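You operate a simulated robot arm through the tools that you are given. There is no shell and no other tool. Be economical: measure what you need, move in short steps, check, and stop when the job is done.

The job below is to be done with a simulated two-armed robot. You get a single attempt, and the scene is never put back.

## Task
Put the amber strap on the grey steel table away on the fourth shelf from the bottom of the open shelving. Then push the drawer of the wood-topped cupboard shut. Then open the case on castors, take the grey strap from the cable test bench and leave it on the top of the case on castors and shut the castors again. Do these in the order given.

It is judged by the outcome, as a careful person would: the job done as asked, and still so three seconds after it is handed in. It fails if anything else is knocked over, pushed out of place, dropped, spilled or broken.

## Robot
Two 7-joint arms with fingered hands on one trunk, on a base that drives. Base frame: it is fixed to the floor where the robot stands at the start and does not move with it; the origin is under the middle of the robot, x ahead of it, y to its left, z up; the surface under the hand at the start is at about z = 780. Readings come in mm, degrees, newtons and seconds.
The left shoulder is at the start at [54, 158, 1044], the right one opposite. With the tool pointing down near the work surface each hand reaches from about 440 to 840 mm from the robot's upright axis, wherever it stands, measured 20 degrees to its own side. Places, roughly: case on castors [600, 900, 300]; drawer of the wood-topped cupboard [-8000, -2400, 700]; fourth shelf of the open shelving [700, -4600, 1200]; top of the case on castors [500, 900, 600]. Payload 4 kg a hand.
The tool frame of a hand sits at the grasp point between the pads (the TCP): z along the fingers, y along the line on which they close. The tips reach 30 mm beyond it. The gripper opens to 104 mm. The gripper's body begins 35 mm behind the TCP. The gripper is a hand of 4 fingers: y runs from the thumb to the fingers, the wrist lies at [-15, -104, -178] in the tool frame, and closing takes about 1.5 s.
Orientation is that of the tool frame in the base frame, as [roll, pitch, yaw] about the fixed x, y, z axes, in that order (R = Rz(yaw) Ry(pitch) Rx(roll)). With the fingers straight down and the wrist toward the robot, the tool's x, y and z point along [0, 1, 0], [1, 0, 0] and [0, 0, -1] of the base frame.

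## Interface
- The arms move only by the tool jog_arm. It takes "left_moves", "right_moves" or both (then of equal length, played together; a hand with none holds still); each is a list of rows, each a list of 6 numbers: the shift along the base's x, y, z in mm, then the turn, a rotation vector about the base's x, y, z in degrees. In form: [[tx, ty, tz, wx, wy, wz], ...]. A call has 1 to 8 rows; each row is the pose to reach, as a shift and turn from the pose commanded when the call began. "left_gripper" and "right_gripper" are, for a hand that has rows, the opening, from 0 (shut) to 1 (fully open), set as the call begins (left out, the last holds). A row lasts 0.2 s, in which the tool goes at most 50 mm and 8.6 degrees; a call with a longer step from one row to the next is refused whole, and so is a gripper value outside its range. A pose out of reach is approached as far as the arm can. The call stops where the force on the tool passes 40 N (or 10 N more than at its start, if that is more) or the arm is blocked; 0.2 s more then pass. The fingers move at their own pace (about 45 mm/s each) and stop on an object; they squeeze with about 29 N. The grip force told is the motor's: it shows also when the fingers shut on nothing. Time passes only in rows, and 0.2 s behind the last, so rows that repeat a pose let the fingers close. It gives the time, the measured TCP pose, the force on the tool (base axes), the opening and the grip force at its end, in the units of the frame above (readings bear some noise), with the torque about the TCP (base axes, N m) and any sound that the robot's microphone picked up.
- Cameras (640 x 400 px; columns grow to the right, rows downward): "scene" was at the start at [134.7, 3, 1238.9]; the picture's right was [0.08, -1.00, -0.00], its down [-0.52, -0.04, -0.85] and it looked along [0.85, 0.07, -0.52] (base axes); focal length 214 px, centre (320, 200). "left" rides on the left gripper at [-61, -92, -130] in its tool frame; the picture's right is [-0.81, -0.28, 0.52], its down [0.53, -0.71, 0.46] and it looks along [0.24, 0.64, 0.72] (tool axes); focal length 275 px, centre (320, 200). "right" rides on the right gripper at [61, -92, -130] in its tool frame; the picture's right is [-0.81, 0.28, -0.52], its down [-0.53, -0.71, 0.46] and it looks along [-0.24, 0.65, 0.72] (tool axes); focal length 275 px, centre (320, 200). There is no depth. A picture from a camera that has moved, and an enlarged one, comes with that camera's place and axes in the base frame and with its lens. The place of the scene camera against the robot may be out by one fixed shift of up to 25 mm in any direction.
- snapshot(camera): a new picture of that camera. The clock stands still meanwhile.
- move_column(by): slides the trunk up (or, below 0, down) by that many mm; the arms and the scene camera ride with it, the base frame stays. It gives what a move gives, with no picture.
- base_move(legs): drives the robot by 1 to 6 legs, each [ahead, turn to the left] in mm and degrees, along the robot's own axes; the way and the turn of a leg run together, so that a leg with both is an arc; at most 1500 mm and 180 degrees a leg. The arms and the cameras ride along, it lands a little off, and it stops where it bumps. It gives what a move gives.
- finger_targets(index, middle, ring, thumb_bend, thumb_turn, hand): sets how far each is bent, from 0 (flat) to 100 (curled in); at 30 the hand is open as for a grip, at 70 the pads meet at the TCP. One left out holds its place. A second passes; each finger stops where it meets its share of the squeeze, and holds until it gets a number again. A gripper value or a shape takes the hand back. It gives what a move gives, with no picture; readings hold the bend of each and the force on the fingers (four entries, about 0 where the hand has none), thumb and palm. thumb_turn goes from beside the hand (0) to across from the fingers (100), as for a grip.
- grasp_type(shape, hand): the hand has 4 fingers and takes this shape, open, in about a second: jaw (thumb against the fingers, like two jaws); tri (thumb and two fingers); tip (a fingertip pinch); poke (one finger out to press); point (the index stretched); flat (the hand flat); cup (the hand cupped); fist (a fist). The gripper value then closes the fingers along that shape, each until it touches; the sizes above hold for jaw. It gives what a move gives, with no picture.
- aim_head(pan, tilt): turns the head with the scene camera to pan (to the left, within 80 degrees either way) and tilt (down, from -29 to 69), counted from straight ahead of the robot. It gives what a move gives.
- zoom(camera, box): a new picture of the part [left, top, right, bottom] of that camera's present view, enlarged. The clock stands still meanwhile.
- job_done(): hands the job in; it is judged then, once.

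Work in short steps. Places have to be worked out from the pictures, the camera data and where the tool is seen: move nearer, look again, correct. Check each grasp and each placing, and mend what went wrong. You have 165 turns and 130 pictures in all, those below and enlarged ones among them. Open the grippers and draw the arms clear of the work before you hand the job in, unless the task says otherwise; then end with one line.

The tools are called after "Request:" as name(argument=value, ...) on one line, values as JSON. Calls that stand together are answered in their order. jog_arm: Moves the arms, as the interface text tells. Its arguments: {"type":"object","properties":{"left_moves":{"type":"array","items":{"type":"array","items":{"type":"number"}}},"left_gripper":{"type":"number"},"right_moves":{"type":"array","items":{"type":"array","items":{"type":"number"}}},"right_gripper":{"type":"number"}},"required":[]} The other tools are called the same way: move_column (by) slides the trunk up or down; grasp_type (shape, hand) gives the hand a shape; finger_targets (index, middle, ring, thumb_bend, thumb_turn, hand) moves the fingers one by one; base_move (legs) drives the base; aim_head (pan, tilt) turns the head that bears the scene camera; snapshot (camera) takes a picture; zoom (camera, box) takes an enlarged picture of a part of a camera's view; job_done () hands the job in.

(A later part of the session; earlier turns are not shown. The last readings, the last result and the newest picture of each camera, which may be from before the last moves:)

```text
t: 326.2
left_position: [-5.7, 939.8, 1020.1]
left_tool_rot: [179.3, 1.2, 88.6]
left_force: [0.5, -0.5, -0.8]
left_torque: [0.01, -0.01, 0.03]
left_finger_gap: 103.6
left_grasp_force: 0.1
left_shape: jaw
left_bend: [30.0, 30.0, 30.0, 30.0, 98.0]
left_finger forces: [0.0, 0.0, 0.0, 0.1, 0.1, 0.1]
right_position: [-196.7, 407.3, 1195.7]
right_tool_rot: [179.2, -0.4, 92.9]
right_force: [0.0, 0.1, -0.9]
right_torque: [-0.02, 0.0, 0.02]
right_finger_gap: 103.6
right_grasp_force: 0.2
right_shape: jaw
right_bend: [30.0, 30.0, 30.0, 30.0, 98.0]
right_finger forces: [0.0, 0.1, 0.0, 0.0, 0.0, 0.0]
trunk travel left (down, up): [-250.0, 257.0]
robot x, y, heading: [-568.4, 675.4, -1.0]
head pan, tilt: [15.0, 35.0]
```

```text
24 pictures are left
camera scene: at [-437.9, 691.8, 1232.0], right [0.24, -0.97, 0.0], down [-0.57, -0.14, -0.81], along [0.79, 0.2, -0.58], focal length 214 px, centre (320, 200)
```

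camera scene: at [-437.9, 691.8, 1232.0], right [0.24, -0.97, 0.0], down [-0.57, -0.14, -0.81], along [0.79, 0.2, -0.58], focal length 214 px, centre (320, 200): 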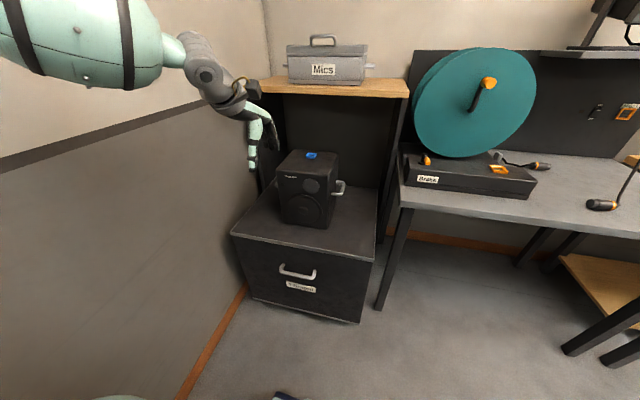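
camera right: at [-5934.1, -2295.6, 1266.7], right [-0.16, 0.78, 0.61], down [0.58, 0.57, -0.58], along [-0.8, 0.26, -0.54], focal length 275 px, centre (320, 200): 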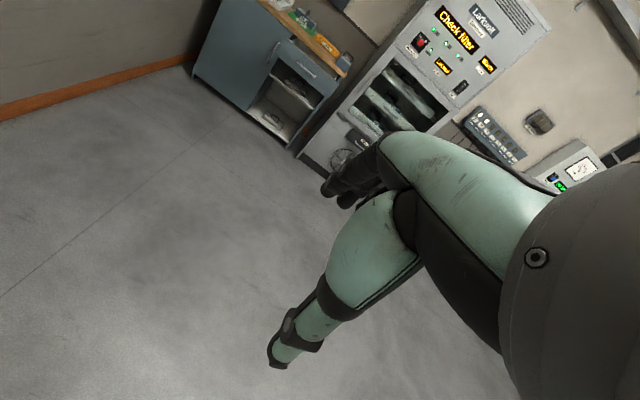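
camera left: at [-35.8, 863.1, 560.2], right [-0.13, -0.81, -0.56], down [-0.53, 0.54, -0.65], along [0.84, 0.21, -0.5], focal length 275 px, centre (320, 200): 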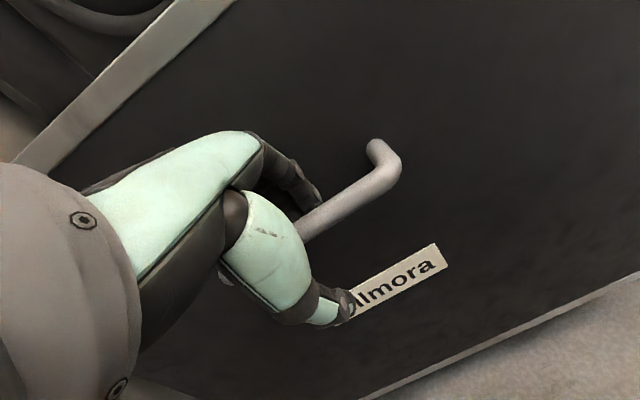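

Case is open ~230 mm; free spot on its top right of the speaker ≈(190,725). Now driving to the bench for the grey strap (≈(564,-1019)).

Request:
base_move(legs=[[0, -89], [1500, 0], [400, 0], [0, 90], [250, 0]])

Request:
aim_head(pan=8, tilt=35)

Request:
snapshot(camera="scene")

```text
t: 346.7
left_position: [255.6, -928.9, 1021.0]
left_tool_rot: [179.3, 1.3, 90.4]
left_force: [-0.5, -0.1, -0.2]
left_torque: [0.01, -0.05, 0.03]
left_finger_gap: 103.9
left_grasp_force: 0.0
left_shape: jaw
left_bend: [30.0, 30.0, 30.0, 30.0, 98.0]
left_finger forces: [0.1, 0.1, 0.1, 0.0, 0.0, 0.1]
right_position: [82.5, -1466.8, 1194.2]
right_tool_rot: [179.3, -0.3, 94.7]
right_force: [-0.7, 0.3, 0.2]
right_torque: [-0.03, -0.02, 0.0]
right_finger_gap: 103.9
right_grasp_force: 0.1
right_shape: jaw
right_bend: [30.0, 30.0, 30.0, 30.0, 98.0]
right_finger forces: [0.0, 0.0, 0.0, 0.0, 0.1, 0.1]
trunk travel left (down, up): [-250.0, 257.0]
robot x, y, heading: [-297.0, -1215.0, 0.7]
head pan, tilt: [15.0, 35.0]
```

```text
t: 347.4
left_position: [245.3, -930.4, 1028.3]
left_tool_rot: [178.6, 1.3, 90.3]
left_force: [-0.3, 0.6, -0.1]
left_torque: [0.01, 0.01, 0.0]
left_finger_gap: 104.2
left_grasp_force: 0.1
left_shape: jaw
left_bend: [30.0, 30.0, 30.0, 30.0, 98.0]
left_finger forces: [0.0, 0.0, 0.1, 0.0, 0.0, 0.0]
right_position: [67.5, -1469.0, 1197.2]
right_tool_rot: [178.6, -0.2, 94.6]
right_force: [0.2, 0.2, -0.2]
right_torque: [-0.01, 0.02, -0.02]
right_finger_gap: 103.8
right_grasp_force: 0.0
right_shape: jaw
right_bend: [30.0, 30.0, 30.0, 30.0, 98.0]
right_finger forces: [0.0, 0.0, 0.1, 0.1, 0.0, 0.0]
trunk travel left (down, up): [-250.0, 257.0]
robot x, y, heading: [-298.4, -1215.4, 0.8]
head pan, tilt: [8.0, 35.0]
```

```text
23 pictures are left
camera scene: at [-165.3, -1204.0, 1231.9], right [0.15, -0.99, 0.0], down [-0.58, -0.09, -0.81], along [0.8, 0.12, -0.58], focal length 214 px, centre (320, 200)
```

scene: 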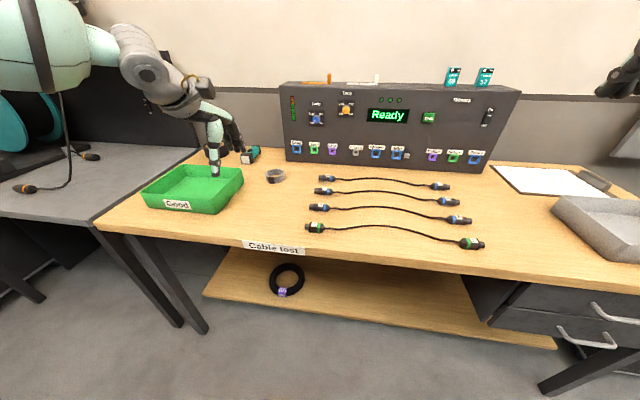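

Grey strap is right of the green tray, ≈(550,-910). Using the left-hand camera to refine.

Request:
snapshot(camera="left")

```text
22 pictures are left
camera left: at [149.9, -988.5, 1156.9], right [-0.26, -0.82, -0.51], down [-0.7, 0.52, -0.48], along [0.66, 0.23, -0.71], focal length 275 px, centre (320, 200)
```

left: 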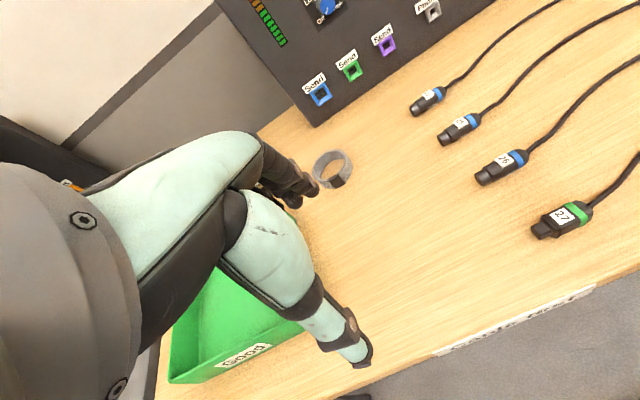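

Strap estimates: ≈(510,-925), bench top maybe ~z 800–815. Driving 165 mm closer and moving the hand over it for a better look.

Request:
base_move(legs=[[165, 0]])

Request:
jog_arm(left_moves=[[25, 0, -30, 0, 0, 0], [50, 2, -60, 0, 0, 0], [70, 4, -90, 0, 0, 0]])

Request:
snapshot(camera="left")

```text
t: 348.8
left_position: [411.5, -928.5, 1024.8]
left_tool_rot: [178.8, 1.3, 90.3]
left_force: [0.4, 0.2, 0.4]
left_torque: [0.0, -0.01, 0.02]
left_finger_gap: 103.9
left_grasp_force: 0.0
left_shape: jaw
left_bend: [30.0, 30.0, 30.0, 30.0, 98.0]
left_finger forces: [0.0, 0.0, 0.0, 0.1, 0.0, 0.0]
right_position: [236.8, -1465.3, 1195.5]
right_tool_rot: [178.9, -0.2, 94.6]
right_force: [0.0, 0.0, -0.9]
right_torque: [0.0, 0.06, -0.01]
right_finger_gap: 103.9
right_grasp_force: 0.1
right_shape: jaw
right_bend: [30.0, 30.0, 30.0, 30.0, 98.0]
right_finger forces: [0.1, 0.0, 0.0, 0.0, 0.0, 0.1]
trunk travel left (down, up): [-250.0, 257.0]
robot x, y, heading: [-138.5, -1212.3, 0.5]
head pan, tilt: [8.0, 35.0]
```

```text
t: 349.6
left_position: [464.6, -924.0, 944.0]
left_tool_rot: [177.7, 1.3, 90.3]
left_force: [0.3, 0.0, 0.6]
left_torque: [-0.02, -0.02, -0.01]
left_finger_gap: 103.9
left_grasp_force: 0.1
left_shape: jaw
left_bend: [30.0, 30.0, 30.0, 30.0, 98.0]
left_finger forces: [0.0, 0.0, 0.1, 0.0, 0.0, 0.0]
right_position: [214.0, -1467.2, 1202.6]
right_tool_rot: [177.7, -0.1, 94.5]
right_force: [-0.7, -0.3, -0.1]
right_torque: [-0.01, 0.0, -0.03]
right_finger_gap: 103.6
right_grasp_force: 0.0
right_shape: jaw
right_bend: [30.0, 30.0, 30.0, 30.0, 98.0]
right_finger forces: [0.1, 0.0, 0.0, 0.0, 0.0, 0.0]
trunk travel left (down, up): [-250.0, 257.0]
robot x, y, heading: [-136.6, -1212.2, 0.4]
head pan, tilt: [8.0, 35.0]
```

```text
21 pictures are left
camera left: at [367.9, -981.4, 1072.5], right [-0.25, -0.82, -0.51], down [-0.7, 0.52, -0.5], along [0.67, 0.23, -0.7], focal length 275 px, centre (320, 200)
```

left: 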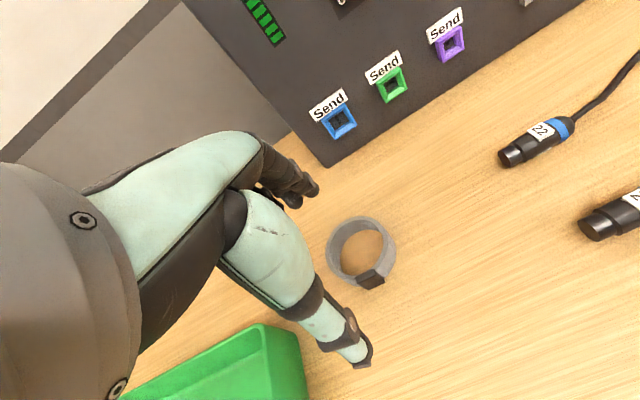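

Triangulated strap ≈(523,-919), mid-height z≈805. Moving over it at z≈872.

Request:
jog_arm(left_moves=[[30, 2, 0, 0, 0, 0], [58, 5, -20, 0, 0, 0], [58, 5, -50, 0, 0, 0], [58, 5, -72, 0, 0, 0], [58, 5, -72, 0, 0, 0]], left_gripper=1)

Request:
snapshot(camera="left")

```text
t: 350.8
left_position: [523.6, -917.0, 871.6]
left_tool_rot: [178.0, 1.3, 90.2]
left_force: [0.3, 0.5, -0.2]
left_torque: [-0.02, 0.01, 0.03]
left_finger_gap: 104.0
left_grasp_force: 0.1
left_shape: jaw
left_bend: [30.0, 30.0, 30.0, 30.0, 98.0]
left_finger forces: [0.1, 0.0, 0.0, 0.0, 0.0, 0.0]
right_position: [216.4, -1466.3, 1201.5]
right_tool_rot: [177.9, -0.1, 94.6]
right_force: [0.8, 0.4, -0.5]
right_torque: [0.0, -0.01, -0.01]
right_finger_gap: 103.6
right_grasp_force: 0.0
right_shape: jaw
right_bend: [30.0, 30.0, 30.0, 30.0, 98.0]
right_finger forces: [0.0, 0.0, 0.1, 0.0, 0.0, 0.0]
trunk travel left (down, up): [-250.0, 257.0]
robot x, y, heading: [-136.5, -1212.2, 0.6]
head pan, tilt: [8.0, 35.0]
```

```text
20 pictures are left
camera left: at [427.3, -975.1, 1000.3], right [-0.25, -0.82, -0.51], down [-0.7, 0.52, -0.49], along [0.67, 0.23, -0.71], focal length 275 px, centre (320, 200)
```

left: 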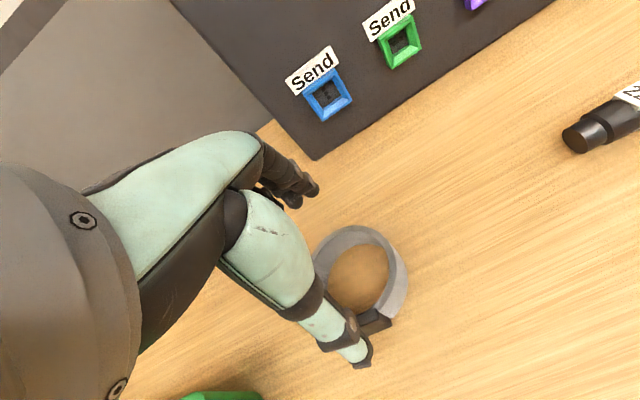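

Alignment matches the first grasp's picture. Lowering to z≈826 with tiny lateral correction.

Request:
jog_arm(left_moves=[[0, -2, -18, 0, 0, 0], [0, -3, -34, 0, 0, 0], [0, -3, -44, 0, 0, 0], [0, -3, -44, 0, 0, 0]])

Request:
snapshot(camera="left")

```text
t: 351.8
left_position: [523.7, -921.5, 830.4]
left_tool_rot: [177.8, 1.2, 90.3]
left_force: [-0.1, 0.4, 0.8]
left_torque: [-0.01, 0.03, 0.02]
left_finger_gap: 103.8
left_grasp_force: 0.1
left_shape: jaw
left_bend: [30.0, 30.0, 30.0, 30.0, 98.0]
left_finger forces: [0.0, 0.0, 0.0, 0.0, 0.5, 0.1]
right_position: [217.3, -1465.0, 1201.9]
right_tool_rot: [177.8, -0.1, 94.6]
right_force: [0.9, -1.5, 0.2]
right_torque: [0.02, -0.02, 0.03]
right_finger_gap: 103.9
right_grasp_force: 0.1
right_shape: jaw
right_bend: [30.0, 30.0, 30.0, 30.0, 98.0]
right_finger forces: [0.0, 0.1, 0.1, 0.0, 0.0, 0.1]
trunk travel left (down, up): [-250.0, 257.0]
robot x, y, heading: [-134.4, -1210.5, 0.7]
head pan, tilt: [8.0, 35.0]
```

```text
19 pictures are left
camera left: at [427.6, -978.8, 957.9], right [-0.25, -0.82, -0.51], down [-0.7, 0.52, -0.49], along [0.67, 0.23, -0.71], focal length 275 px, centre (320, 200)
```

left: 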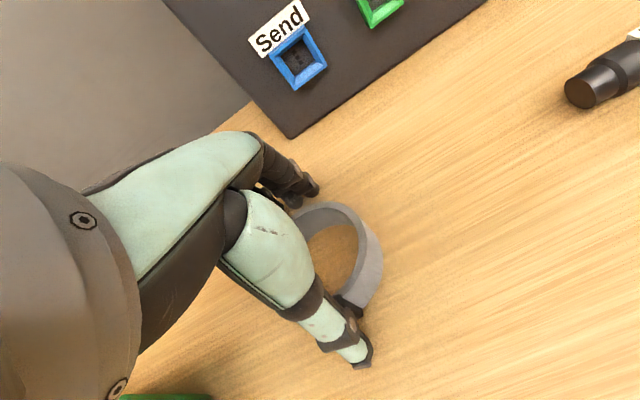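

Matches the amber grasp picture. Closing.

Request:
jog_arm(left_moves=[[0, 0, -2, 0, 0, 0], [0, 0, -2, 0, 0, 0], [0, 0, -2, 0, 0, 0], [0, 0, -2, 0, 0, 0], [0, 0, -2, 0, 0, 0], [0, 0, -2, 0, 0, 0], [0, 0, -2, 0, 0, 0], [0, 0, -2, 0, 0, 0]], left_gripper=0)

Request:
jog_arm(left_moves=[[0, 0, 20, 0, 0, 0], [0, 0, 45, 0, 0, 0], [0, 0, 90, 0, 0, 0], [0, 0, 135, 0, 0, 0], [0, 0, 180, 0, 0, 0], [-30, 0, 210, 0, 0, 0], [-70, 0, 230, 0, 0, 0], [-110, 0, 240, 0, 0, 0]])

Request:
snapshot(camera="left")

```text
t: 353.6
left_position: [522.9, -921.5, 830.7]
left_tool_rot: [177.7, 1.3, 90.3]
left_force: [-0.3, -0.1, 22.7]
left_torque: [-0.08, 1.31, -0.05]
left_finger_gap: 69.6
left_grasp_force: 29.0
left_shape: jaw
left_bend: [73.0, 43.0, 44.0, 46.0, 99.0]
left_finger forces: [19.0, 4.4, 3.7, 0.1, 50.3, 0.0]
right_position: [214.1, -1467.8, 1202.4]
right_tool_rot: [177.7, -0.1, 94.6]
right_force: [-0.1, 0.2, 0.2]
right_torque: [-0.01, 0.02, -0.01]
right_finger_gap: 103.8
right_grasp_force: 0.0
right_shape: jaw
right_bend: [30.0, 30.0, 30.0, 30.0, 98.0]
right_finger forces: [0.0, 0.0, 0.0, 0.0, 0.0, 0.1]
trunk travel left (down, up): [-250.0, 257.0]
robot x, y, heading: [-132.8, -1211.6, 0.5]
head pan, tilt: [8.0, 35.0]
```

```text
t: 355.4
left_position: [413.2, -921.9, 1066.4]
left_tool_rot: [178.0, 1.4, 90.3]
left_force: [-0.6, -0.3, -0.7]
left_torque: [-0.03, 0.0, 0.03]
left_finger_gap: 70.0
left_grasp_force: 29.1
left_shape: jaw
left_bend: [73.0, 43.0, 44.0, 48.0, 99.0]
left_finger forces: [21.1, 4.8, 3.4, 0.1, 29.1, 0.1]
right_position: [215.6, -1467.2, 1201.0]
right_tool_rot: [177.9, 0.0, 94.7]
right_force: [-0.6, 0.0, -0.3]
right_torque: [-0.03, -0.01, -0.01]
right_finger_gap: 103.8
right_grasp_force: 0.1
right_shape: jaw
right_bend: [30.0, 30.0, 30.0, 30.0, 98.0]
right_finger forces: [0.1, 0.1, 0.0, 0.1, 0.0, 0.0]
trunk travel left (down, up): [-250.0, 257.0]
robot x, y, heading: [-133.4, -1212.6, 0.6]
head pan, tilt: [8.0, 35.0]
```

```text
18 pictures are left
camera left: at [317.0, -980.2, 1195.0], right [-0.25, -0.82, -0.51], down [-0.7, 0.52, -0.49], along [0.67, 0.23, -0.71], focal length 275 px, centre (320, 200)
```

left: 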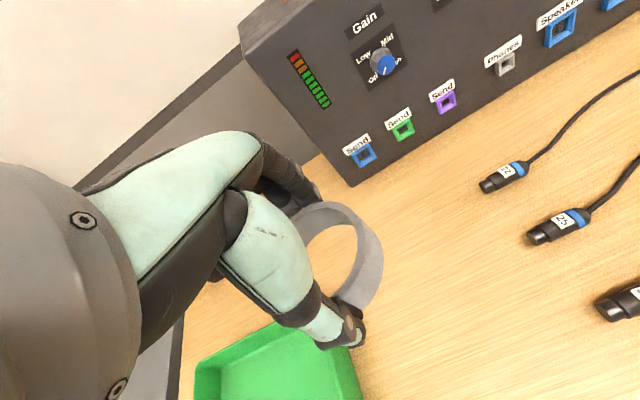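

Strap gripped (70 mm, 29 N) and lifted clear. Driving back to the case.

Request:
base_move(legs=[[-435, 0], [0, 90], [1500, 0], [155, 0], [0, -90.5]])

Request:
aim_head(pan=18, tilt=40)

Request:
snapshot(camera="scene")

```text
t: 375.8
left_position: [-169.6, 727.3, 1066.3]
left_tool_rot: [177.9, 1.2, 93.9]
left_force: [0.1, -1.0, 0.8]
left_torque: [0.0, -0.02, -0.05]
left_finger_gap: 69.3
left_grasp_force: 28.5
left_shape: jaw
left_bend: [73.0, 43.0, 45.0, 49.0, 99.0]
left_finger forces: [20.4, 4.4, 2.7, 0.0, 26.9, 0.1]
right_position: [-331.6, 171.4, 1201.6]
right_tool_rot: [177.9, 0.0, 98.2]
right_force: [0.2, -0.5, 0.6]
right_torque: [-0.03, -0.01, -0.04]
right_finger_gap: 103.9
right_grasp_force: 0.0
right_shape: jaw
right_bend: [30.0, 30.0, 30.0, 30.0, 98.0]
right_finger forces: [0.1, 0.0, 0.0, 0.1, 0.0, 0.0]
trunk travel left (down, up): [-250.0, 257.0]
robot x, y, heading: [-704.0, 416.7, 4.3]
head pan, tilt: [8.0, 35.0]
```

```text
t: 376.5
left_position: [-182.6, 725.0, 1074.6]
left_tool_rot: [177.1, 1.2, 93.8]
left_force: [-0.2, 0.0, -0.1]
left_torque: [0.04, -0.01, 0.04]
left_finger_gap: 69.4
left_grasp_force: 28.9
left_shape: jaw
left_bend: [73.0, 43.0, 45.0, 49.0, 99.0]
left_finger forces: [20.6, 4.5, 2.7, 0.1, 27.4, 0.1]
right_position: [-346.2, 170.2, 1205.9]
right_tool_rot: [177.2, 0.0, 98.2]
right_force: [-0.5, 0.1, 0.3]
right_torque: [0.02, 0.03, -0.02]
right_finger_gap: 103.6
right_grasp_force: 0.0
right_shape: jaw
right_bend: [30.0, 30.0, 30.0, 30.0, 98.0]
right_finger forces: [0.0, 0.1, 0.1, 0.0, 0.0, 0.1]
trunk travel left (down, up): [-250.0, 257.0]
robot x, y, heading: [-702.5, 415.2, 4.3]
head pan, tilt: [18.0, 40.0]
```

```text
17 pictures are left
camera scene: at [-577.4, 444.6, 1224.7], right [0.38, -0.93, 0.0], down [-0.6, -0.24, -0.76], along [0.7, 0.29, -0.65], focal length 214 px, centre (320, 200)
```

scene: 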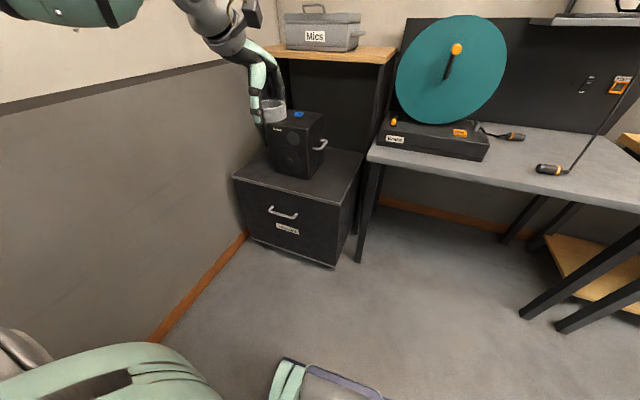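

Facing the case. Straightening heading, driving 345 mm closer; then lowering the trunk with the strap over the free spot right of the speaker.

Request:
base_move(legs=[[0, -4.3], [345, 0]])

Request:
jog_arm(left_moves=[[0, 15, 0, 0, 0, 0], [0, 30, 0, 0, 0, 0]])

Request:
snapshot(camera="left")

```text
t: 379.4
left_position: [194.1, 685.0, 1073.0]
left_tool_rot: [177.3, 1.2, 89.6]
left_force: [-0.5, -0.2, 0.4]
left_torque: [-0.03, 0.04, 0.04]
left_finger_gap: 69.3
left_grasp_force: 28.5
left_shape: jaw
left_bend: [73.0, 43.0, 45.0, 49.0, 99.0]
left_finger forces: [20.7, 4.4, 2.7, 0.1, 27.2, 0.0]
right_position: [-11.2, 143.7, 1205.9]
right_tool_rot: [177.2, -0.1, 93.9]
right_force: [0.8, 0.2, -0.1]
right_torque: [0.01, 0.01, 0.02]
right_finger_gap: 103.8
right_grasp_force: 0.2
right_shape: jaw
right_bend: [30.0, 30.0, 30.0, 30.0, 98.0]
right_finger forces: [0.0, 0.1, 0.0, 0.1, 0.0, 0.0]
trunk travel left (down, up): [-250.0, 257.0]
robot x, y, heading: [-348.4, 416.2, 0.1]
head pan, tilt: [18.0, 40.0]
```

```text
t: 380.0
left_position: [180.4, 717.2, 1078.7]
left_tool_rot: [176.6, 1.2, 89.6]
left_force: [0.6, -0.4, -1.1]
left_torque: [-0.02, 0.02, 0.02]
left_finger_gap: 69.7
left_grasp_force: 29.1
left_shape: jaw
left_bend: [73.0, 43.0, 45.0, 49.0, 99.0]
left_finger forces: [20.7, 4.6, 2.8, 0.0, 27.5, 0.1]
right_position: [-24.1, 144.8, 1208.9]
right_tool_rot: [176.5, 0.0, 94.0]
right_force: [0.3, 0.4, 0.6]
right_torque: [-0.03, 0.03, 0.0]
right_finger_gap: 104.1
right_grasp_force: 0.0
right_shape: jaw
right_bend: [30.0, 30.0, 30.0, 30.0, 98.0]
right_finger forces: [0.1, 0.0, 0.0, 0.1, 0.0, 0.0]
trunk travel left (down, up): [-250.0, 257.0]
robot x, y, heading: [-345.1, 415.8, -0.2]
head pan, tilt: [18.0, 40.0]
```

```text
16 pictures are left
camera left: at [82.0, 659.0, 1204.5], right [-0.25, -0.82, -0.52], down [-0.68, 0.53, -0.51], along [0.69, 0.22, -0.69], focal length 275 px, centre (320, 200)
```

left: 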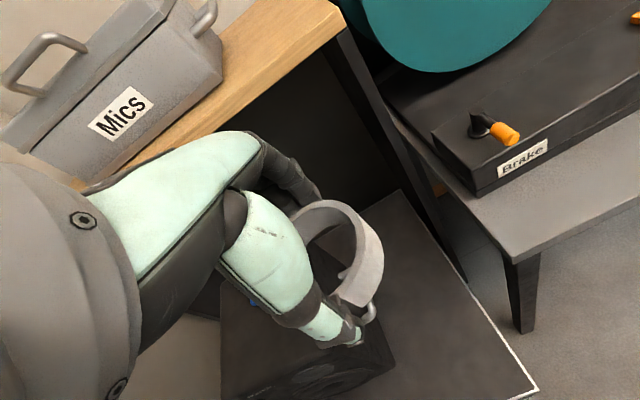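

Speaker's right face is at y≈815 with a handle out to y≈785. I'll place at ≈(172,700), keeping clear of it (case's right edge is y≈632). Lowering the trunk, then the arm.

Request:
jog_arm(left_moves=[[-4, -9, 0, 0, 0, 0], [-8, -17, 0, 0, 0, 0]])

Request:
move_column(by=-250)

Request:
jog_arm(left_moves=[[0, 0, -40, 0, 0, 0], [0, 0, -80, 0, 0, 0], [0, 0, -120, 0, 0, 0], [0, 0, -150, 0, 0, 0], [0, 0, -150, 0, 0, 0]])

Request:
snapshot(camera="scene")

```text
t: 380.6
left_position: [174.0, 696.8, 1079.8]
left_tool_rot: [176.4, 1.2, 89.5]
left_force: [1.0, 0.3, -0.3]
left_torque: [0.02, -0.03, -0.02]
left_finger_gap: 69.5
left_grasp_force: 28.9
left_shape: jaw
left_bend: [73.0, 43.0, 45.0, 49.0, 99.0]
left_finger forces: [20.8, 4.5, 2.8, 0.0, 27.3, 0.1]
right_position: [-25.0, 144.0, 1209.0]
right_tool_rot: [176.4, 0.0, 94.0]
right_force: [0.4, 0.1, 0.2]
right_torque: [0.02, -0.03, -0.02]
right_finger_gap: 104.0
right_grasp_force: 0.0
right_shape: jaw
right_bend: [30.0, 30.0, 30.0, 30.0, 98.0]
right_finger forces: [0.1, 0.0, 0.0, 0.1, 0.0, 0.0]
trunk travel left (down, up): [-250.0, 257.0]
robot x, y, heading: [-345.1, 412.1, 0.3]
head pan, tilt: [18.0, 40.0]
```

```text
t: 383.1
left_position: [173.0, 698.8, 832.2]
left_tool_rot: [176.3, 1.2, 89.5]
left_force: [-0.6, 0.4, -1.4]
left_torque: [0.01, 0.01, 0.02]
left_finger_gap: 69.6
left_grasp_force: 28.4
left_shape: jaw
left_bend: [73.0, 43.0, 45.0, 49.0, 99.0]
left_finger forces: [20.8, 4.5, 2.7, 0.0, 27.5, 0.0]
right_position: [-27.2, 144.9, 961.2]
right_tool_rot: [176.5, 0.1, 93.9]
right_force: [-0.5, 0.2, 0.5]
right_torque: [0.01, 0.0, -0.01]
right_finger_gap: 104.0
right_grasp_force: 0.0
right_shape: jaw
right_bend: [30.0, 30.0, 30.0, 30.0, 98.0]
right_finger forces: [0.0, 0.0, 0.0, 0.0, 0.0, 0.1]
trunk travel left (down, up): [0.0, 507.0]
robot x, y, heading: [-344.0, 414.9, 0.1]
head pan, tilt: [18.0, 40.0]
```

```text
t: 384.3
left_position: [172.5, 698.7, 680.1]
left_tool_rot: [176.5, 1.2, 89.5]
left_force: [0.2, 0.2, 0.3]
left_torque: [-0.01, 0.0, 0.02]
left_finger_gap: 69.6
left_grasp_force: 29.0
left_shape: jaw
left_bend: [73.0, 43.0, 45.0, 49.0, 99.0]
left_finger forces: [20.6, 4.4, 2.5, 0.0, 26.8, 0.1]
right_position: [-26.4, 144.6, 961.3]
right_tool_rot: [176.5, 0.1, 93.9]
right_force: [0.3, -0.6, 0.5]
right_torque: [0.0, 0.02, -0.03]
right_finger_gap: 103.8
right_grasp_force: 0.0
right_shape: jaw
right_bend: [30.0, 30.0, 30.0, 30.0, 98.0]
right_finger forces: [0.0, 0.1, 0.0, 0.0, 0.1, 0.0]
trunk travel left (down, up): [0.0, 507.0]
robot x, y, heading: [-343.9, 411.6, -0.1]
head pan, tilt: [18.0, 40.0]
```

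```text
15 pictures are left
camera scene: at [-224.2, 435.8, 975.3], right [0.31, -0.95, 0.0], down [-0.62, -0.2, -0.76], along [0.72, 0.24, -0.65], focal length 214 px, centre (320, 200)
```

scene: 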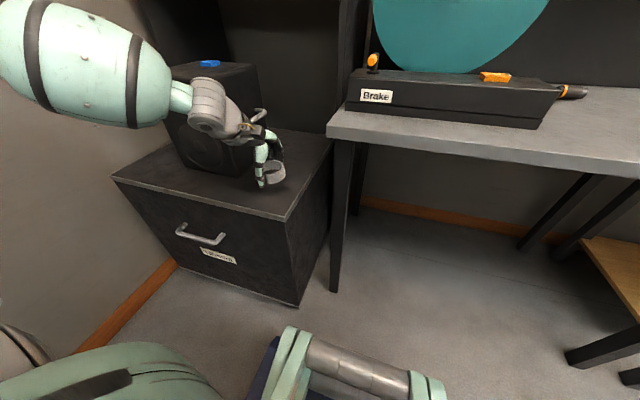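

Well placed above the front-right of the top. Lowering slowly to contact.

Request:
jog_arm(left_moves=[[0, 0, -15, 0, 0, 0], [0, 0, -28, 0, 0, 0], [0, 0, -35, 0, 0, 0], [0, 0, -40, 0, 0, 0]])

Request:
zoom(camera="scene", box=[200, 100, 360, 230])

```text
t: 385.3
left_position: [173.2, 699.2, 641.4]
left_tool_rot: [176.4, 1.2, 89.5]
left_force: [0.1, 0.3, -0.1]
left_torque: [0.01, -0.02, 0.02]
left_finger_gap: 69.4
left_grasp_force: 29.1
left_shape: jaw
left_bend: [73.0, 43.0, 45.0, 49.0, 99.0]
left_finger forces: [20.7, 4.3, 2.3, 0.1, 26.8, 0.0]
right_position: [-26.2, 145.0, 960.9]
right_tool_rot: [176.6, 0.0, 93.9]
right_force: [-0.1, 0.1, 0.0]
right_torque: [-0.01, 0.03, 0.04]
right_finger_gap: 104.1
right_grasp_force: 0.1
right_shape: jaw
right_bend: [30.0, 30.0, 30.0, 30.0, 98.0]
right_finger forces: [0.0, 0.1, 0.1, 0.0, 0.0, 0.0]
trunk travel left (down, up): [0.0, 507.0]
robot x, y, heading: [-345.9, 413.4, 0.2]
head pan, tilt: [18.0, 40.0]
```

```text
3.08 times, centred on (280, 165) of scene
camera zoom: at [-224.0, 435.9, 975.3], right [0.31, -0.95, 0.0], down [-0.62, -0.2, -0.76], along [0.72, 0.24, -0.65], focal length 660 px, centre (443, 308)
```

zoom: 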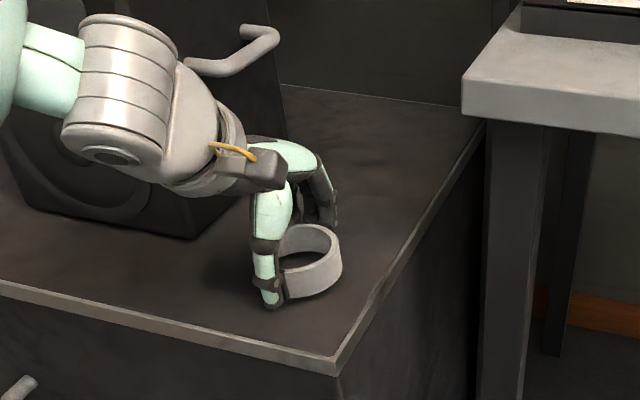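

Almost down. Continuing in 3 mm steps to contact.

Request:
jog_arm(left_moves=[[0, 0, -3, 0, 0, 0], [0, 0, -6, 0, 0, 0], [0, 0, -9, 0, 0, 0], [0, 0, -12, 0, 0, 0]])

```text
t: 386.3
left_position: [172.9, 696.9, 633.5]
left_tool_rot: [175.9, 1.1, 89.3]
left_force: [-1.8, 0.2, 25.0]
left_torque: [0.02, 1.54, -0.07]
left_finger_gap: 69.4
left_grasp_force: 28.7
left_shape: jaw
left_bend: [73.0, 43.0, 45.0, 49.0, 100.0]
left_finger forces: [18.0, 4.0, 2.4, 0.0, 50.1, 0.1]
right_position: [-28.8, 143.2, 961.2]
right_tool_rot: [176.3, 0.0, 93.9]
right_force: [-0.6, -0.4, 0.4]
right_torque: [0.0, 0.02, 0.01]
right_finger_gap: 103.8
right_grasp_force: 0.2
right_shape: jaw
right_bend: [30.0, 30.0, 30.0, 30.0, 98.0]
right_finger forces: [0.0, 0.0, 0.0, 0.1, 0.0, 0.1]
trunk travel left (down, up): [0.0, 507.0]
robot x, y, heading: [-344.4, 412.9, 0.2]
head pan, tilt: [18.0, 40.0]
```

Contact (25 N). Relieving a little, opening the hand, then lifting straight up.

Request:
jog_arm(left_moves=[[0, 0, 7, 0, 0, 0], [0, 0, 7, 0, 0, 0], [0, 0, 7, 0, 0, 0], [0, 0, 7, 0, 0, 0], [0, 0, 7, 0, 0, 0], [0, 0, 7, 0, 0, 0], [0, 0, 7, 0, 0, 0]], left_gripper=1)

Request:
jog_arm(left_moves=[[0, 0, 20, 0, 0, 0], [0, 0, 60, 0, 0, 0], [0, 0, 105, 0, 0, 0], [0, 0, 150, 0, 0, 0], [-40, 0, 170, 0, 0, 0], [-80, 0, 170, 0, 0, 0]])

Request:
snapshot(camera="scene")

```text
t: 387.9
left_position: [172.0, 698.7, 636.7]
left_tool_rot: [176.4, 1.2, 89.5]
left_force: [-0.1, 0.8, 0.1]
left_torque: [0.0, -0.01, -0.01]
left_finger_gap: 103.5
left_grasp_force: 0.0
left_shape: jaw
left_bend: [30.0, 30.0, 30.0, 30.0, 98.0]
left_finger forces: [0.0, 0.0, 0.0, 0.0, 0.1, 0.0]
right_position: [-26.1, 143.3, 960.0]
right_tool_rot: [176.5, 0.1, 93.9]
right_force: [0.0, -0.8, 0.2]
right_torque: [0.02, -0.01, 0.01]
right_finger_gap: 103.7
right_grasp_force: 0.0
right_shape: jaw
right_bend: [30.0, 30.0, 30.0, 30.0, 98.0]
right_finger forces: [0.1, 0.1, 0.0, 0.1, 0.0, 0.0]
trunk travel left (down, up): [0.0, 507.0]
robot x, y, heading: [-343.7, 416.4, -0.0]
head pan, tilt: [18.0, 40.0]
```

```text
t: 389.3
left_position: [94.8, 699.8, 805.5]
left_tool_rot: [176.5, 1.3, 89.5]
left_force: [0.6, 0.1, 1.0]
left_torque: [0.01, -0.02, -0.02]
left_finger_gap: 103.7
left_grasp_force: 0.2
left_shape: jaw
left_bend: [30.0, 30.0, 30.0, 30.0, 98.0]
left_finger forces: [0.0, 0.1, 0.0, 0.0, 0.0, 0.0]
right_position: [-25.5, 144.0, 961.2]
right_tool_rot: [176.5, 0.1, 93.9]
right_force: [-0.5, 0.5, 0.3]
right_torque: [-0.04, -0.03, 0.01]
right_finger_gap: 103.6
right_grasp_force: 0.1
right_shape: jaw
right_bend: [30.0, 30.0, 30.0, 30.0, 98.0]
right_finger forces: [0.1, 0.1, 0.0, 0.1, 0.1, 0.0]
trunk travel left (down, up): [0.0, 507.0]
robot x, y, heading: [-345.5, 411.4, 0.2]
head pan, tilt: [18.0, 40.0]
```

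```text
13 pictures are left
camera scene: at [-224.5, 436.1, 975.3], right [0.31, -0.95, 0.0], down [-0.62, -0.2, -0.76], along [0.72, 0.24, -0.65], focal length 214 px, centre (320, 200)
```

scene: 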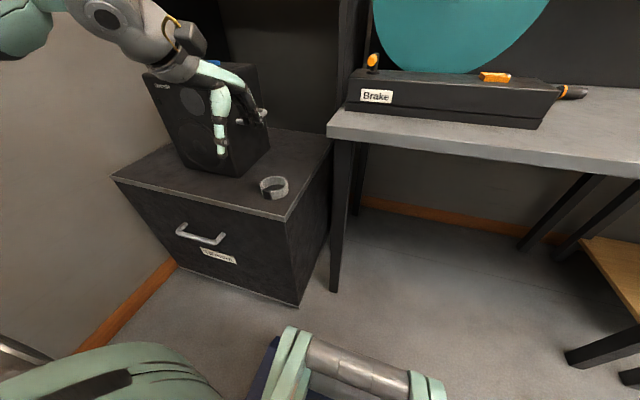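

Strap rests on the case top, front right. Now repositioning in front of the case's centre (y≈670 base) to push it shut with the left fist on the handle.

Request:
base_move(legs=[[-220, 0], [0, 90], [255, 0], [0, -90]])

Request:
grasp_type(shape="fist", hand="left")

Request:
aim_head(pan=15, tilt=35)

Request:
snapshot(camera="scene")

```text
t: 396.3
left_position: [-858.8, 894.2, 815.8]
left_tool_rot: [175.1, 1.1, -179.9]
left_force: [0.4, 0.4, 0.8]
left_torque: [-0.02, -0.02, 0.0]
left_finger_gap: 104.0
left_grasp_force: 0.1
left_shape: jaw
left_bend: [30.0, 30.0, 30.0, 30.0, 97.0]
left_finger forces: [0.1, 0.0, 0.0, 0.0, 0.0, 0.1]
right_position: [-301.0, 775.0, 966.4]
right_tool_rot: [175.3, 0.0, -175.6]
right_force: [-0.2, -1.0, 0.5]
right_torque: [-0.01, -0.01, -0.03]
right_finger_gap: 103.9
right_grasp_force: 0.1
right_shape: jaw
right_bend: [30.0, 30.0, 30.0, 30.0, 98.0]
right_finger forces: [0.0, 0.0, 0.0, 0.0, 0.0, 0.1]
trunk travel left (down, up): [0.0, 507.0]
robot x, y, heading: [-562.3, 472.2, 93.4]
head pan, tilt: [18.0, 40.0]
stopped in leg 3: the robot was blocked; the commanded pose is now the measured one
```

```text
t: 397.2
left_position: [-858.1, 898.7, 815.3]
left_tool_rot: [175.3, 1.0, -179.9]
left_force: [-0.4, 1.1, 0.4]
left_torque: [0.02, 0.02, 0.01]
left_finger_gap: 0.1
left_grasp_force: 0.0
left_shape: fist
left_bend: [100.0, 100.0, 100.0, 86.0, 85.0]
left_finger forces: [0.0, 0.0, 0.0, 0.1, 0.0, 0.0]
right_position: [-301.6, 777.6, 964.2]
right_tool_rot: [175.4, 0.0, -175.6]
right_force: [0.0, 0.2, 0.3]
right_torque: [0.0, -0.01, -0.03]
right_finger_gap: 104.0
right_grasp_force: 0.1
right_shape: jaw
right_bend: [30.0, 30.0, 30.0, 30.0, 98.0]
right_finger forces: [0.0, 0.0, 0.1, 0.0, 0.1, 0.0]
trunk travel left (down, up): [0.0, 507.0]
robot x, y, heading: [-562.2, 469.7, 93.1]
head pan, tilt: [18.0, 40.0]
```

```text
t: 397.9
left_position: [-858.9, 898.7, 814.1]
left_tool_rot: [175.4, 1.2, 180.0]
left_force: [-0.7, 1.0, -0.8]
left_torque: [-0.03, -0.02, -0.01]
left_finger_gap: 0.1
left_grasp_force: 0.1
left_shape: fist
left_bend: [100.0, 100.0, 100.0, 86.0, 85.0]
left_finger forces: [0.0, 0.0, 0.0, 0.0, 0.1, 0.0]
right_position: [-300.9, 781.3, 964.7]
right_tool_rot: [175.6, 0.0, -175.6]
right_force: [0.9, 0.2, 1.1]
right_torque: [0.01, -0.04, 0.0]
right_finger_gap: 103.7
right_grasp_force: 0.0
right_shape: jaw
right_bend: [30.0, 30.0, 30.0, 30.0, 98.0]
right_finger forces: [0.0, 0.0, 0.0, 0.1, 0.0, 0.1]
trunk travel left (down, up): [0.0, 507.0]
robot x, y, heading: [-561.8, 472.4, 92.9]
head pan, tilt: [15.0, 35.0]
```

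```text
12 pictures are left
camera scene: at [-593.5, 593.0, 982.7], right [0.95, 0.31, 0.0], down [0.18, -0.56, -0.81], along [-0.25, 0.77, -0.58], focal length 214 px, centre (320, 200)
```

scene: 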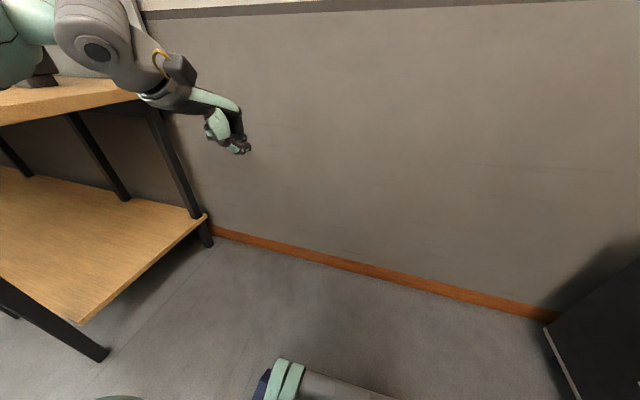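

Nothing visibly touches (bench at left is ~400 mm away); as before, a retry may work. Continuing with the remaining legs.

Request:
base_move(legs=[[190, 0], [0, -93]])

```text
t: 404.1
left_position: [-130.3, 936.6, 813.9]
left_tool_rot: [175.4, 1.1, 87.6]
left_force: [0.3, -0.4, -0.9]
left_torque: [0.02, 0.0, 0.0]
left_finger_gap: 0.0
left_grasp_force: 0.1
left_shape: fist
left_bend: [100.0, 100.0, 100.0, 86.0, 85.0]
left_finger forces: [0.0, 0.1, 0.0, 0.0, 0.1, 0.0]
right_position: [-272.4, 384.4, 964.0]
right_tool_rot: [175.7, 0.0, 92.0]
right_force: [-0.3, 0.3, 0.7]
right_torque: [-0.01, -0.01, -0.02]
right_finger_gap: 104.3
right_grasp_force: 0.0
right_shape: jaw
right_bend: [30.0, 30.0, 30.0, 30.0, 98.0]
right_finger forces: [0.1, 0.0, 0.0, 0.1, 0.0, 0.1]
trunk travel left (down, up): [0.0, 507.0]
robot x, y, heading: [-574.3, 667.2, 0.8]
head pan, tilt: [15.0, 35.0]
```

In position. Lowering the fist to z≈495 with a slight forward tilt, in front of the handle.

Request:
jog_arm(left_moves=[[0, -3, -42, 0, -2, 0], [0, -6, -84, 0, -4, 0], [0, -9, -126, 0, -6, 0], [0, -12, -168, 0, -8, 0], [0, -15, -210, 0, -10, 0], [0, -18, -252, 0, -12, 0], [0, -20, -290, 0, -14, 0], [0, -20, -320, 0, -15, 0]])

Request:
base_move(legs=[[100, 0]])

Request:
snapshot(camera="scene")

```text
t: 405.9
left_position: [-140.9, 917.6, 499.5]
left_tool_rot: [159.7, 0.5, 87.4]
left_force: [0.3, 0.3, 0.2]
left_torque: [-0.01, -0.02, -0.02]
left_finger_gap: 0.0
left_grasp_force: 0.0
left_shape: fist
left_bend: [100.0, 100.0, 100.0, 86.0, 85.0]
left_finger forces: [0.0, 0.0, 0.0, 0.0, 0.0, 0.1]
left hand out of reach, approached as far as the arm can: row 4, 5, 6
right_position: [-284.8, 383.7, 967.1]
right_tool_rot: [175.0, 0.0, 92.0]
right_force: [0.1, -0.1, 0.0]
right_torque: [-0.02, 0.01, 0.02]
right_finger_gap: 103.8
right_grasp_force: 0.1
right_shape: jaw
right_bend: [30.0, 30.0, 30.0, 30.0, 97.0]
right_finger forces: [0.0, 0.1, 0.1, 0.1, 0.0, 0.0]
trunk travel left (down, up): [0.0, 507.0]
robot x, y, heading: [-570.2, 669.1, 0.7]
head pan, tilt: [15.0, 35.0]
```

```text
t: 407.1
left_position: [-34.7, 918.3, 497.7]
left_tool_rot: [160.0, 0.5, 87.6]
left_force: [0.6, 0.7, -0.6]
left_torque: [-0.01, -0.01, 0.02]
left_finger_gap: 0.0
left_grasp_force: 0.0
left_shape: fist
left_bend: [100.0, 100.0, 100.0, 86.0, 85.0]
left_finger forces: [0.0, 0.1, 0.0, 0.0, 0.0, 0.0]
right_position: [-175.0, 386.2, 965.9]
right_tool_rot: [175.3, 0.0, 92.0]
right_force: [0.3, -0.7, -0.2]
right_torque: [-0.02, 0.07, 0.01]
right_finger_gap: 103.8
right_grasp_force: 0.0
right_shape: jaw
right_bend: [30.0, 30.0, 30.0, 30.0, 97.0]
right_finger forces: [0.0, 0.1, 0.0, 0.0, 0.1, 0.0]
trunk travel left (down, up): [0.0, 507.0]
robot x, y, heading: [-465.4, 667.9, 0.6]
head pan, tilt: [15.0, 35.0]
```

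```text
11 pictures are left
camera scene: at [-337.9, 688.5, 982.3], right [0.27, -0.96, 0.0], down [-0.57, -0.15, -0.81], along [0.78, 0.22, -0.59], focal length 214 px, centre (320, 200)
```

scene: 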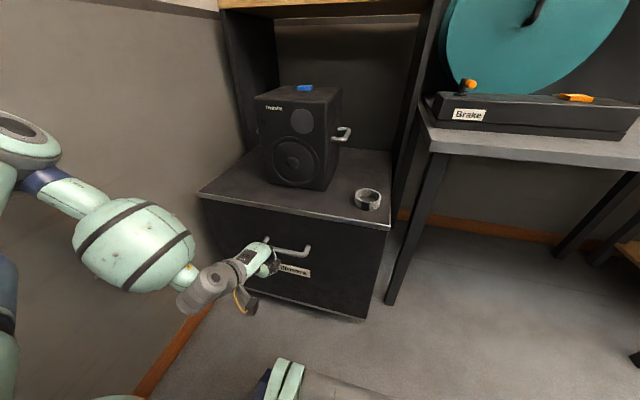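

Fist is right at the handle. Pushing the case in with small base advances.

Request:
base_move(legs=[[60, 0]])

Request:
base_move(legs=[[50, 0]])

Request:
base_move(legs=[[50, 0]])

Request:
snapshot(camera="scene")

```text
t: 408.0
left_position: [16.0, 920.0, 505.5]
left_tool_rot: [158.7, 0.4, 87.5]
left_force: [0.4, -0.5, -0.1]
left_torque: [0.03, -0.01, -0.04]
left_finger_gap: 0.1
left_grasp_force: 0.1
left_shape: fist
left_bend: [100.0, 100.0, 100.0, 86.0, 85.0]
left_finger forces: [0.0, 0.0, 0.1, 0.0, 0.0, 0.1]
right_position: [-133.6, 385.8, 971.6]
right_tool_rot: [173.8, 0.1, 92.0]
right_force: [-0.6, -0.2, 0.4]
right_torque: [0.01, 0.01, 0.01]
right_finger_gap: 104.0
right_grasp_force: 0.1
right_shape: jaw
right_bend: [30.0, 30.0, 30.0, 30.0, 97.0]
right_finger forces: [0.0, 0.1, 0.0, 0.0, 0.0, 0.0]
trunk travel left (down, up): [0.0, 507.0]
robot x, y, heading: [-407.6, 665.8, 0.7]
head pan, tilt: [15.0, 35.0]
```

```text
t: 409.0
left_position: [67.8, 920.6, 504.6]
left_tool_rot: [159.1, 0.5, 87.5]
left_force: [-2.1, -0.2, -0.8]
left_torque: [0.0, -0.03, 0.02]
left_finger_gap: 0.0
left_grasp_force: 0.0
left_shape: fist
left_bend: [100.0, 100.0, 100.0, 86.0, 85.0]
left_finger forces: [0.1, 1.2, 0.0, 0.1, 0.1, 0.0]
right_position: [-80.8, 387.3, 971.9]
right_tool_rot: [174.0, -0.1, 92.1]
right_force: [0.3, -0.2, 0.1]
right_torque: [-0.06, 0.04, 0.01]
right_finger_gap: 103.9
right_grasp_force: 0.0
right_shape: jaw
right_bend: [30.0, 30.0, 30.0, 30.0, 97.0]
right_finger forces: [0.0, 0.1, 0.0, 0.0, 0.1, 0.0]
trunk travel left (down, up): [0.0, 507.0]
robot x, y, heading: [-353.5, 672.6, 0.6]
head pan, tilt: [15.0, 35.0]
```

```text
t: 409.9
left_position: [110.7, 920.8, 512.2]
left_tool_rot: [158.1, 0.4, 87.6]
left_force: [0.0, 0.0, -0.1]
left_torque: [0.03, 0.0, 0.0]
left_finger_gap: 0.0
left_grasp_force: 0.1
left_shape: fist
left_bend: [100.0, 100.0, 100.0, 86.0, 85.0]
left_finger forces: [0.1, 0.0, 0.1, 0.0, 0.0, 0.1]
right_position: [-45.1, 387.4, 976.7]
right_tool_rot: [172.9, -0.4, 92.4]
right_force: [-1.5, 0.1, -0.2]
right_torque: [-0.02, -0.03, -0.01]
right_finger_gap: 103.5
right_grasp_force: 0.0
right_shape: jaw
right_bend: [30.0, 30.0, 30.0, 30.0, 98.0]
right_finger forces: [0.0, 0.0, 0.0, 0.0, 0.0, 0.0]
trunk travel left (down, up): [0.0, 507.0]
robot x, y, heading: [-307.2, 669.7, 1.0]
head pan, tilt: [15.0, 35.0]
```

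```text
10 pictures are left
camera scene: at [-185.9, 690.2, 983.6], right [0.27, -0.96, 0.0], down [-0.56, -0.15, -0.82], along [0.79, 0.22, -0.58], focal length 214 px, centre (320, 200)
```

scene: 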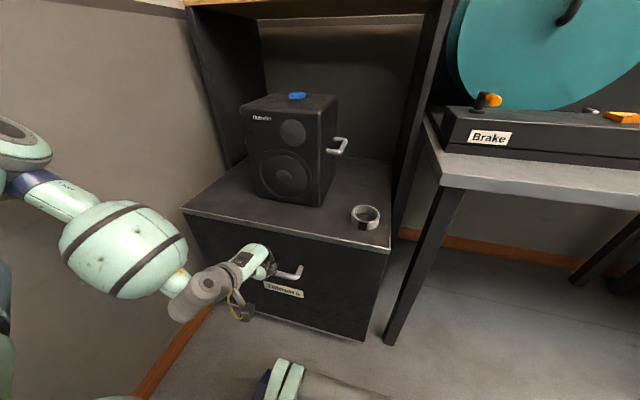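

Case and its load move in steadily. Continuing.

Request:
base_move(legs=[[50, 0]])

Request:
base_move(legs=[[50, 0]])

Request:
snapshot(camera="scene")

```text
t: 410.9
left_position: [159.9, 920.5, 513.3]
left_tool_rot: [157.8, 0.3, 87.6]
left_force: [0.3, 0.6, -0.5]
left_torque: [0.03, -0.01, -0.02]
left_finger_gap: 96.3
left_grasp_force: 0.0
left_shape: fist
left_bend: [100.0, 100.0, 100.0, 85.0, 85.0]
left_finger forces: [0.0, 0.0, 0.0, 0.0, 0.0, 0.1]
right_position: [2.2, 391.4, 977.1]
right_tool_rot: [172.3, -0.6, 92.6]
right_force: [0.8, -0.6, -0.1]
right_torque: [0.01, 0.0, 0.03]
right_finger_gap: 103.8
right_grasp_force: 0.2
right_shape: jaw
right_bend: [30.0, 30.0, 30.0, 30.0, 98.0]
right_finger forces: [0.1, 0.0, 0.1, 0.1, 0.0, 0.1]
trunk travel left (down, up): [0.0, 507.0]
robot x, y, heading: [-256.4, 672.0, 0.8]
head pan, tilt: [15.0, 35.0]
```

```text
t: 411.8
left_position: [203.4, 921.7, 521.1]
left_tool_rot: [156.8, 0.4, 87.5]
left_force: [0.1, -0.4, -0.5]
left_torque: [0.05, -0.04, 0.02]
left_finger_gap: 96.2
left_grasp_force: 0.1
left_shape: fist
left_bend: [100.0, 100.0, 100.0, 85.0, 85.0]
left_finger forces: [0.0, 0.1, 0.1, 0.1, 0.0, 0.0]
right_position: [38.3, 392.3, 982.6]
right_tool_rot: [171.0, -0.9, 93.2]
right_force: [-0.9, -0.5, 1.4]
right_torque: [-0.01, -0.04, 0.02]
right_finger_gap: 103.9
right_grasp_force: 0.0
right_shape: jaw
right_bend: [30.0, 30.0, 30.0, 30.0, 98.0]
right_finger forces: [0.0, 0.0, 0.0, 0.1, 0.0, 0.0]
trunk travel left (down, up): [0.0, 507.0]
robot x, y, heading: [-203.9, 673.0, 0.7]
head pan, tilt: [15.0, 35.0]
```

```text
9 pictures are left
camera scene: at [-83.9, 691.3, 983.7], right [0.27, -0.96, 0.0], down [-0.56, -0.15, -0.82], along [0.79, 0.22, -0.58], focal length 214 px, centre (320, 200)
```

scene: 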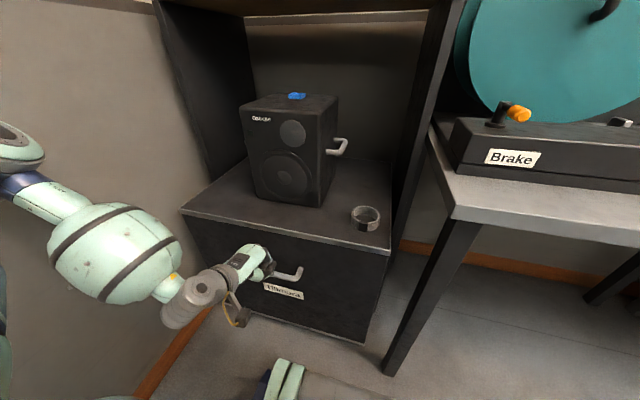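

Front corner now ≈x 279; original ≈327. About 50 mm left; pushing further in smaller steps.

Request:
base_move(legs=[[35, 0]])

Request:
jog_arm(left_moves=[[12, 0, -3, 0, 0, 0], [24, 0, -6, 0, 0, 0], [36, 0, -9, 0, 0, 0], [48, 0, -12, 0, 0, 0], [60, 0, -12, 0, 0, 0]])

Request:
snapshot(camera="scene")

```text
t: 412.7
left_position: [240.9, 927.6, 521.0]
left_tool_rot: [156.2, -0.2, 88.2]
left_force: [0.7, 0.3, -0.1]
left_torque: [0.0, 0.03, -0.02]
left_finger_gap: 95.9
left_grasp_force: 0.0
left_shape: fist
left_bend: [100.0, 100.0, 100.0, 85.0, 85.0]
left_finger forces: [0.1, 0.1, 0.0, 0.0, 0.0, 0.1]
right_position: [70.3, 395.0, 983.5]
right_tool_rot: [170.6, -1.6, 93.7]
right_force: [-0.5, 0.9, -0.4]
right_torque: [-0.02, 0.03, -0.01]
right_finger_gap: 103.8
right_grasp_force: 0.1
right_shape: jaw
right_bend: [30.0, 30.0, 30.0, 30.0, 98.0]
right_finger forces: [0.0, 0.0, 0.0, 0.0, 0.0, 0.0]
trunk travel left (down, up): [0.0, 507.0]
robot x, y, heading: [-169.8, 672.7, 0.8]
head pan, tilt: [15.0, 35.0]
```

```text
t: 413.9
left_position: [293.9, 926.1, 514.4]
left_tool_rot: [155.4, -0.2, 88.2]
left_force: [-6.2, 1.2, 0.6]
left_torque: [-0.04, -0.03, -0.05]
left_finger_gap: 96.3
left_grasp_force: 0.0
left_shape: fist
left_bend: [100.0, 100.0, 100.0, 86.0, 85.0]
left_finger forces: [0.0, 1.9, 0.0, 0.0, 4.2, 0.0]
right_position: [57.8, 398.6, 987.3]
right_tool_rot: [169.4, -1.9, 94.2]
right_force: [0.5, -0.6, 0.5]
right_torque: [0.0, -0.02, -0.01]
right_finger_gap: 104.1
right_grasp_force: 0.1
right_shape: jaw
right_bend: [30.0, 30.0, 30.0, 30.0, 98.0]
right_finger forces: [0.0, 0.1, 0.0, 0.0, 0.0, 0.0]
trunk travel left (down, up): [0.0, 507.0]
robot x, y, heading: [-169.0, 673.2, 0.7]
head pan, tilt: [15.0, 35.0]
```

```text
8 pictures are left
camera scene: at [-43.0, 692.0, 982.9], right [0.27, -0.96, 0.0], down [-0.56, -0.16, -0.81], along [0.78, 0.22, -0.58], focal length 214 px, centre (320, 200)
```

scene: 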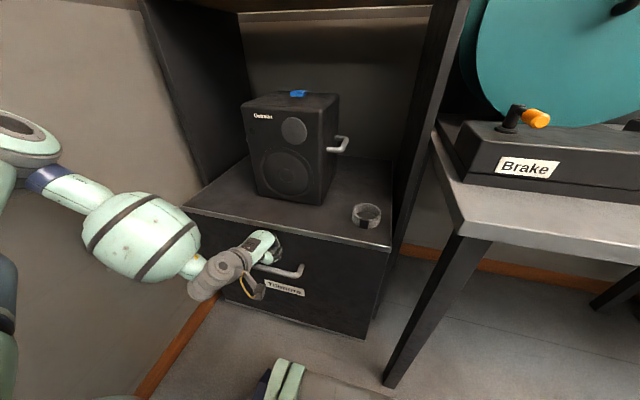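

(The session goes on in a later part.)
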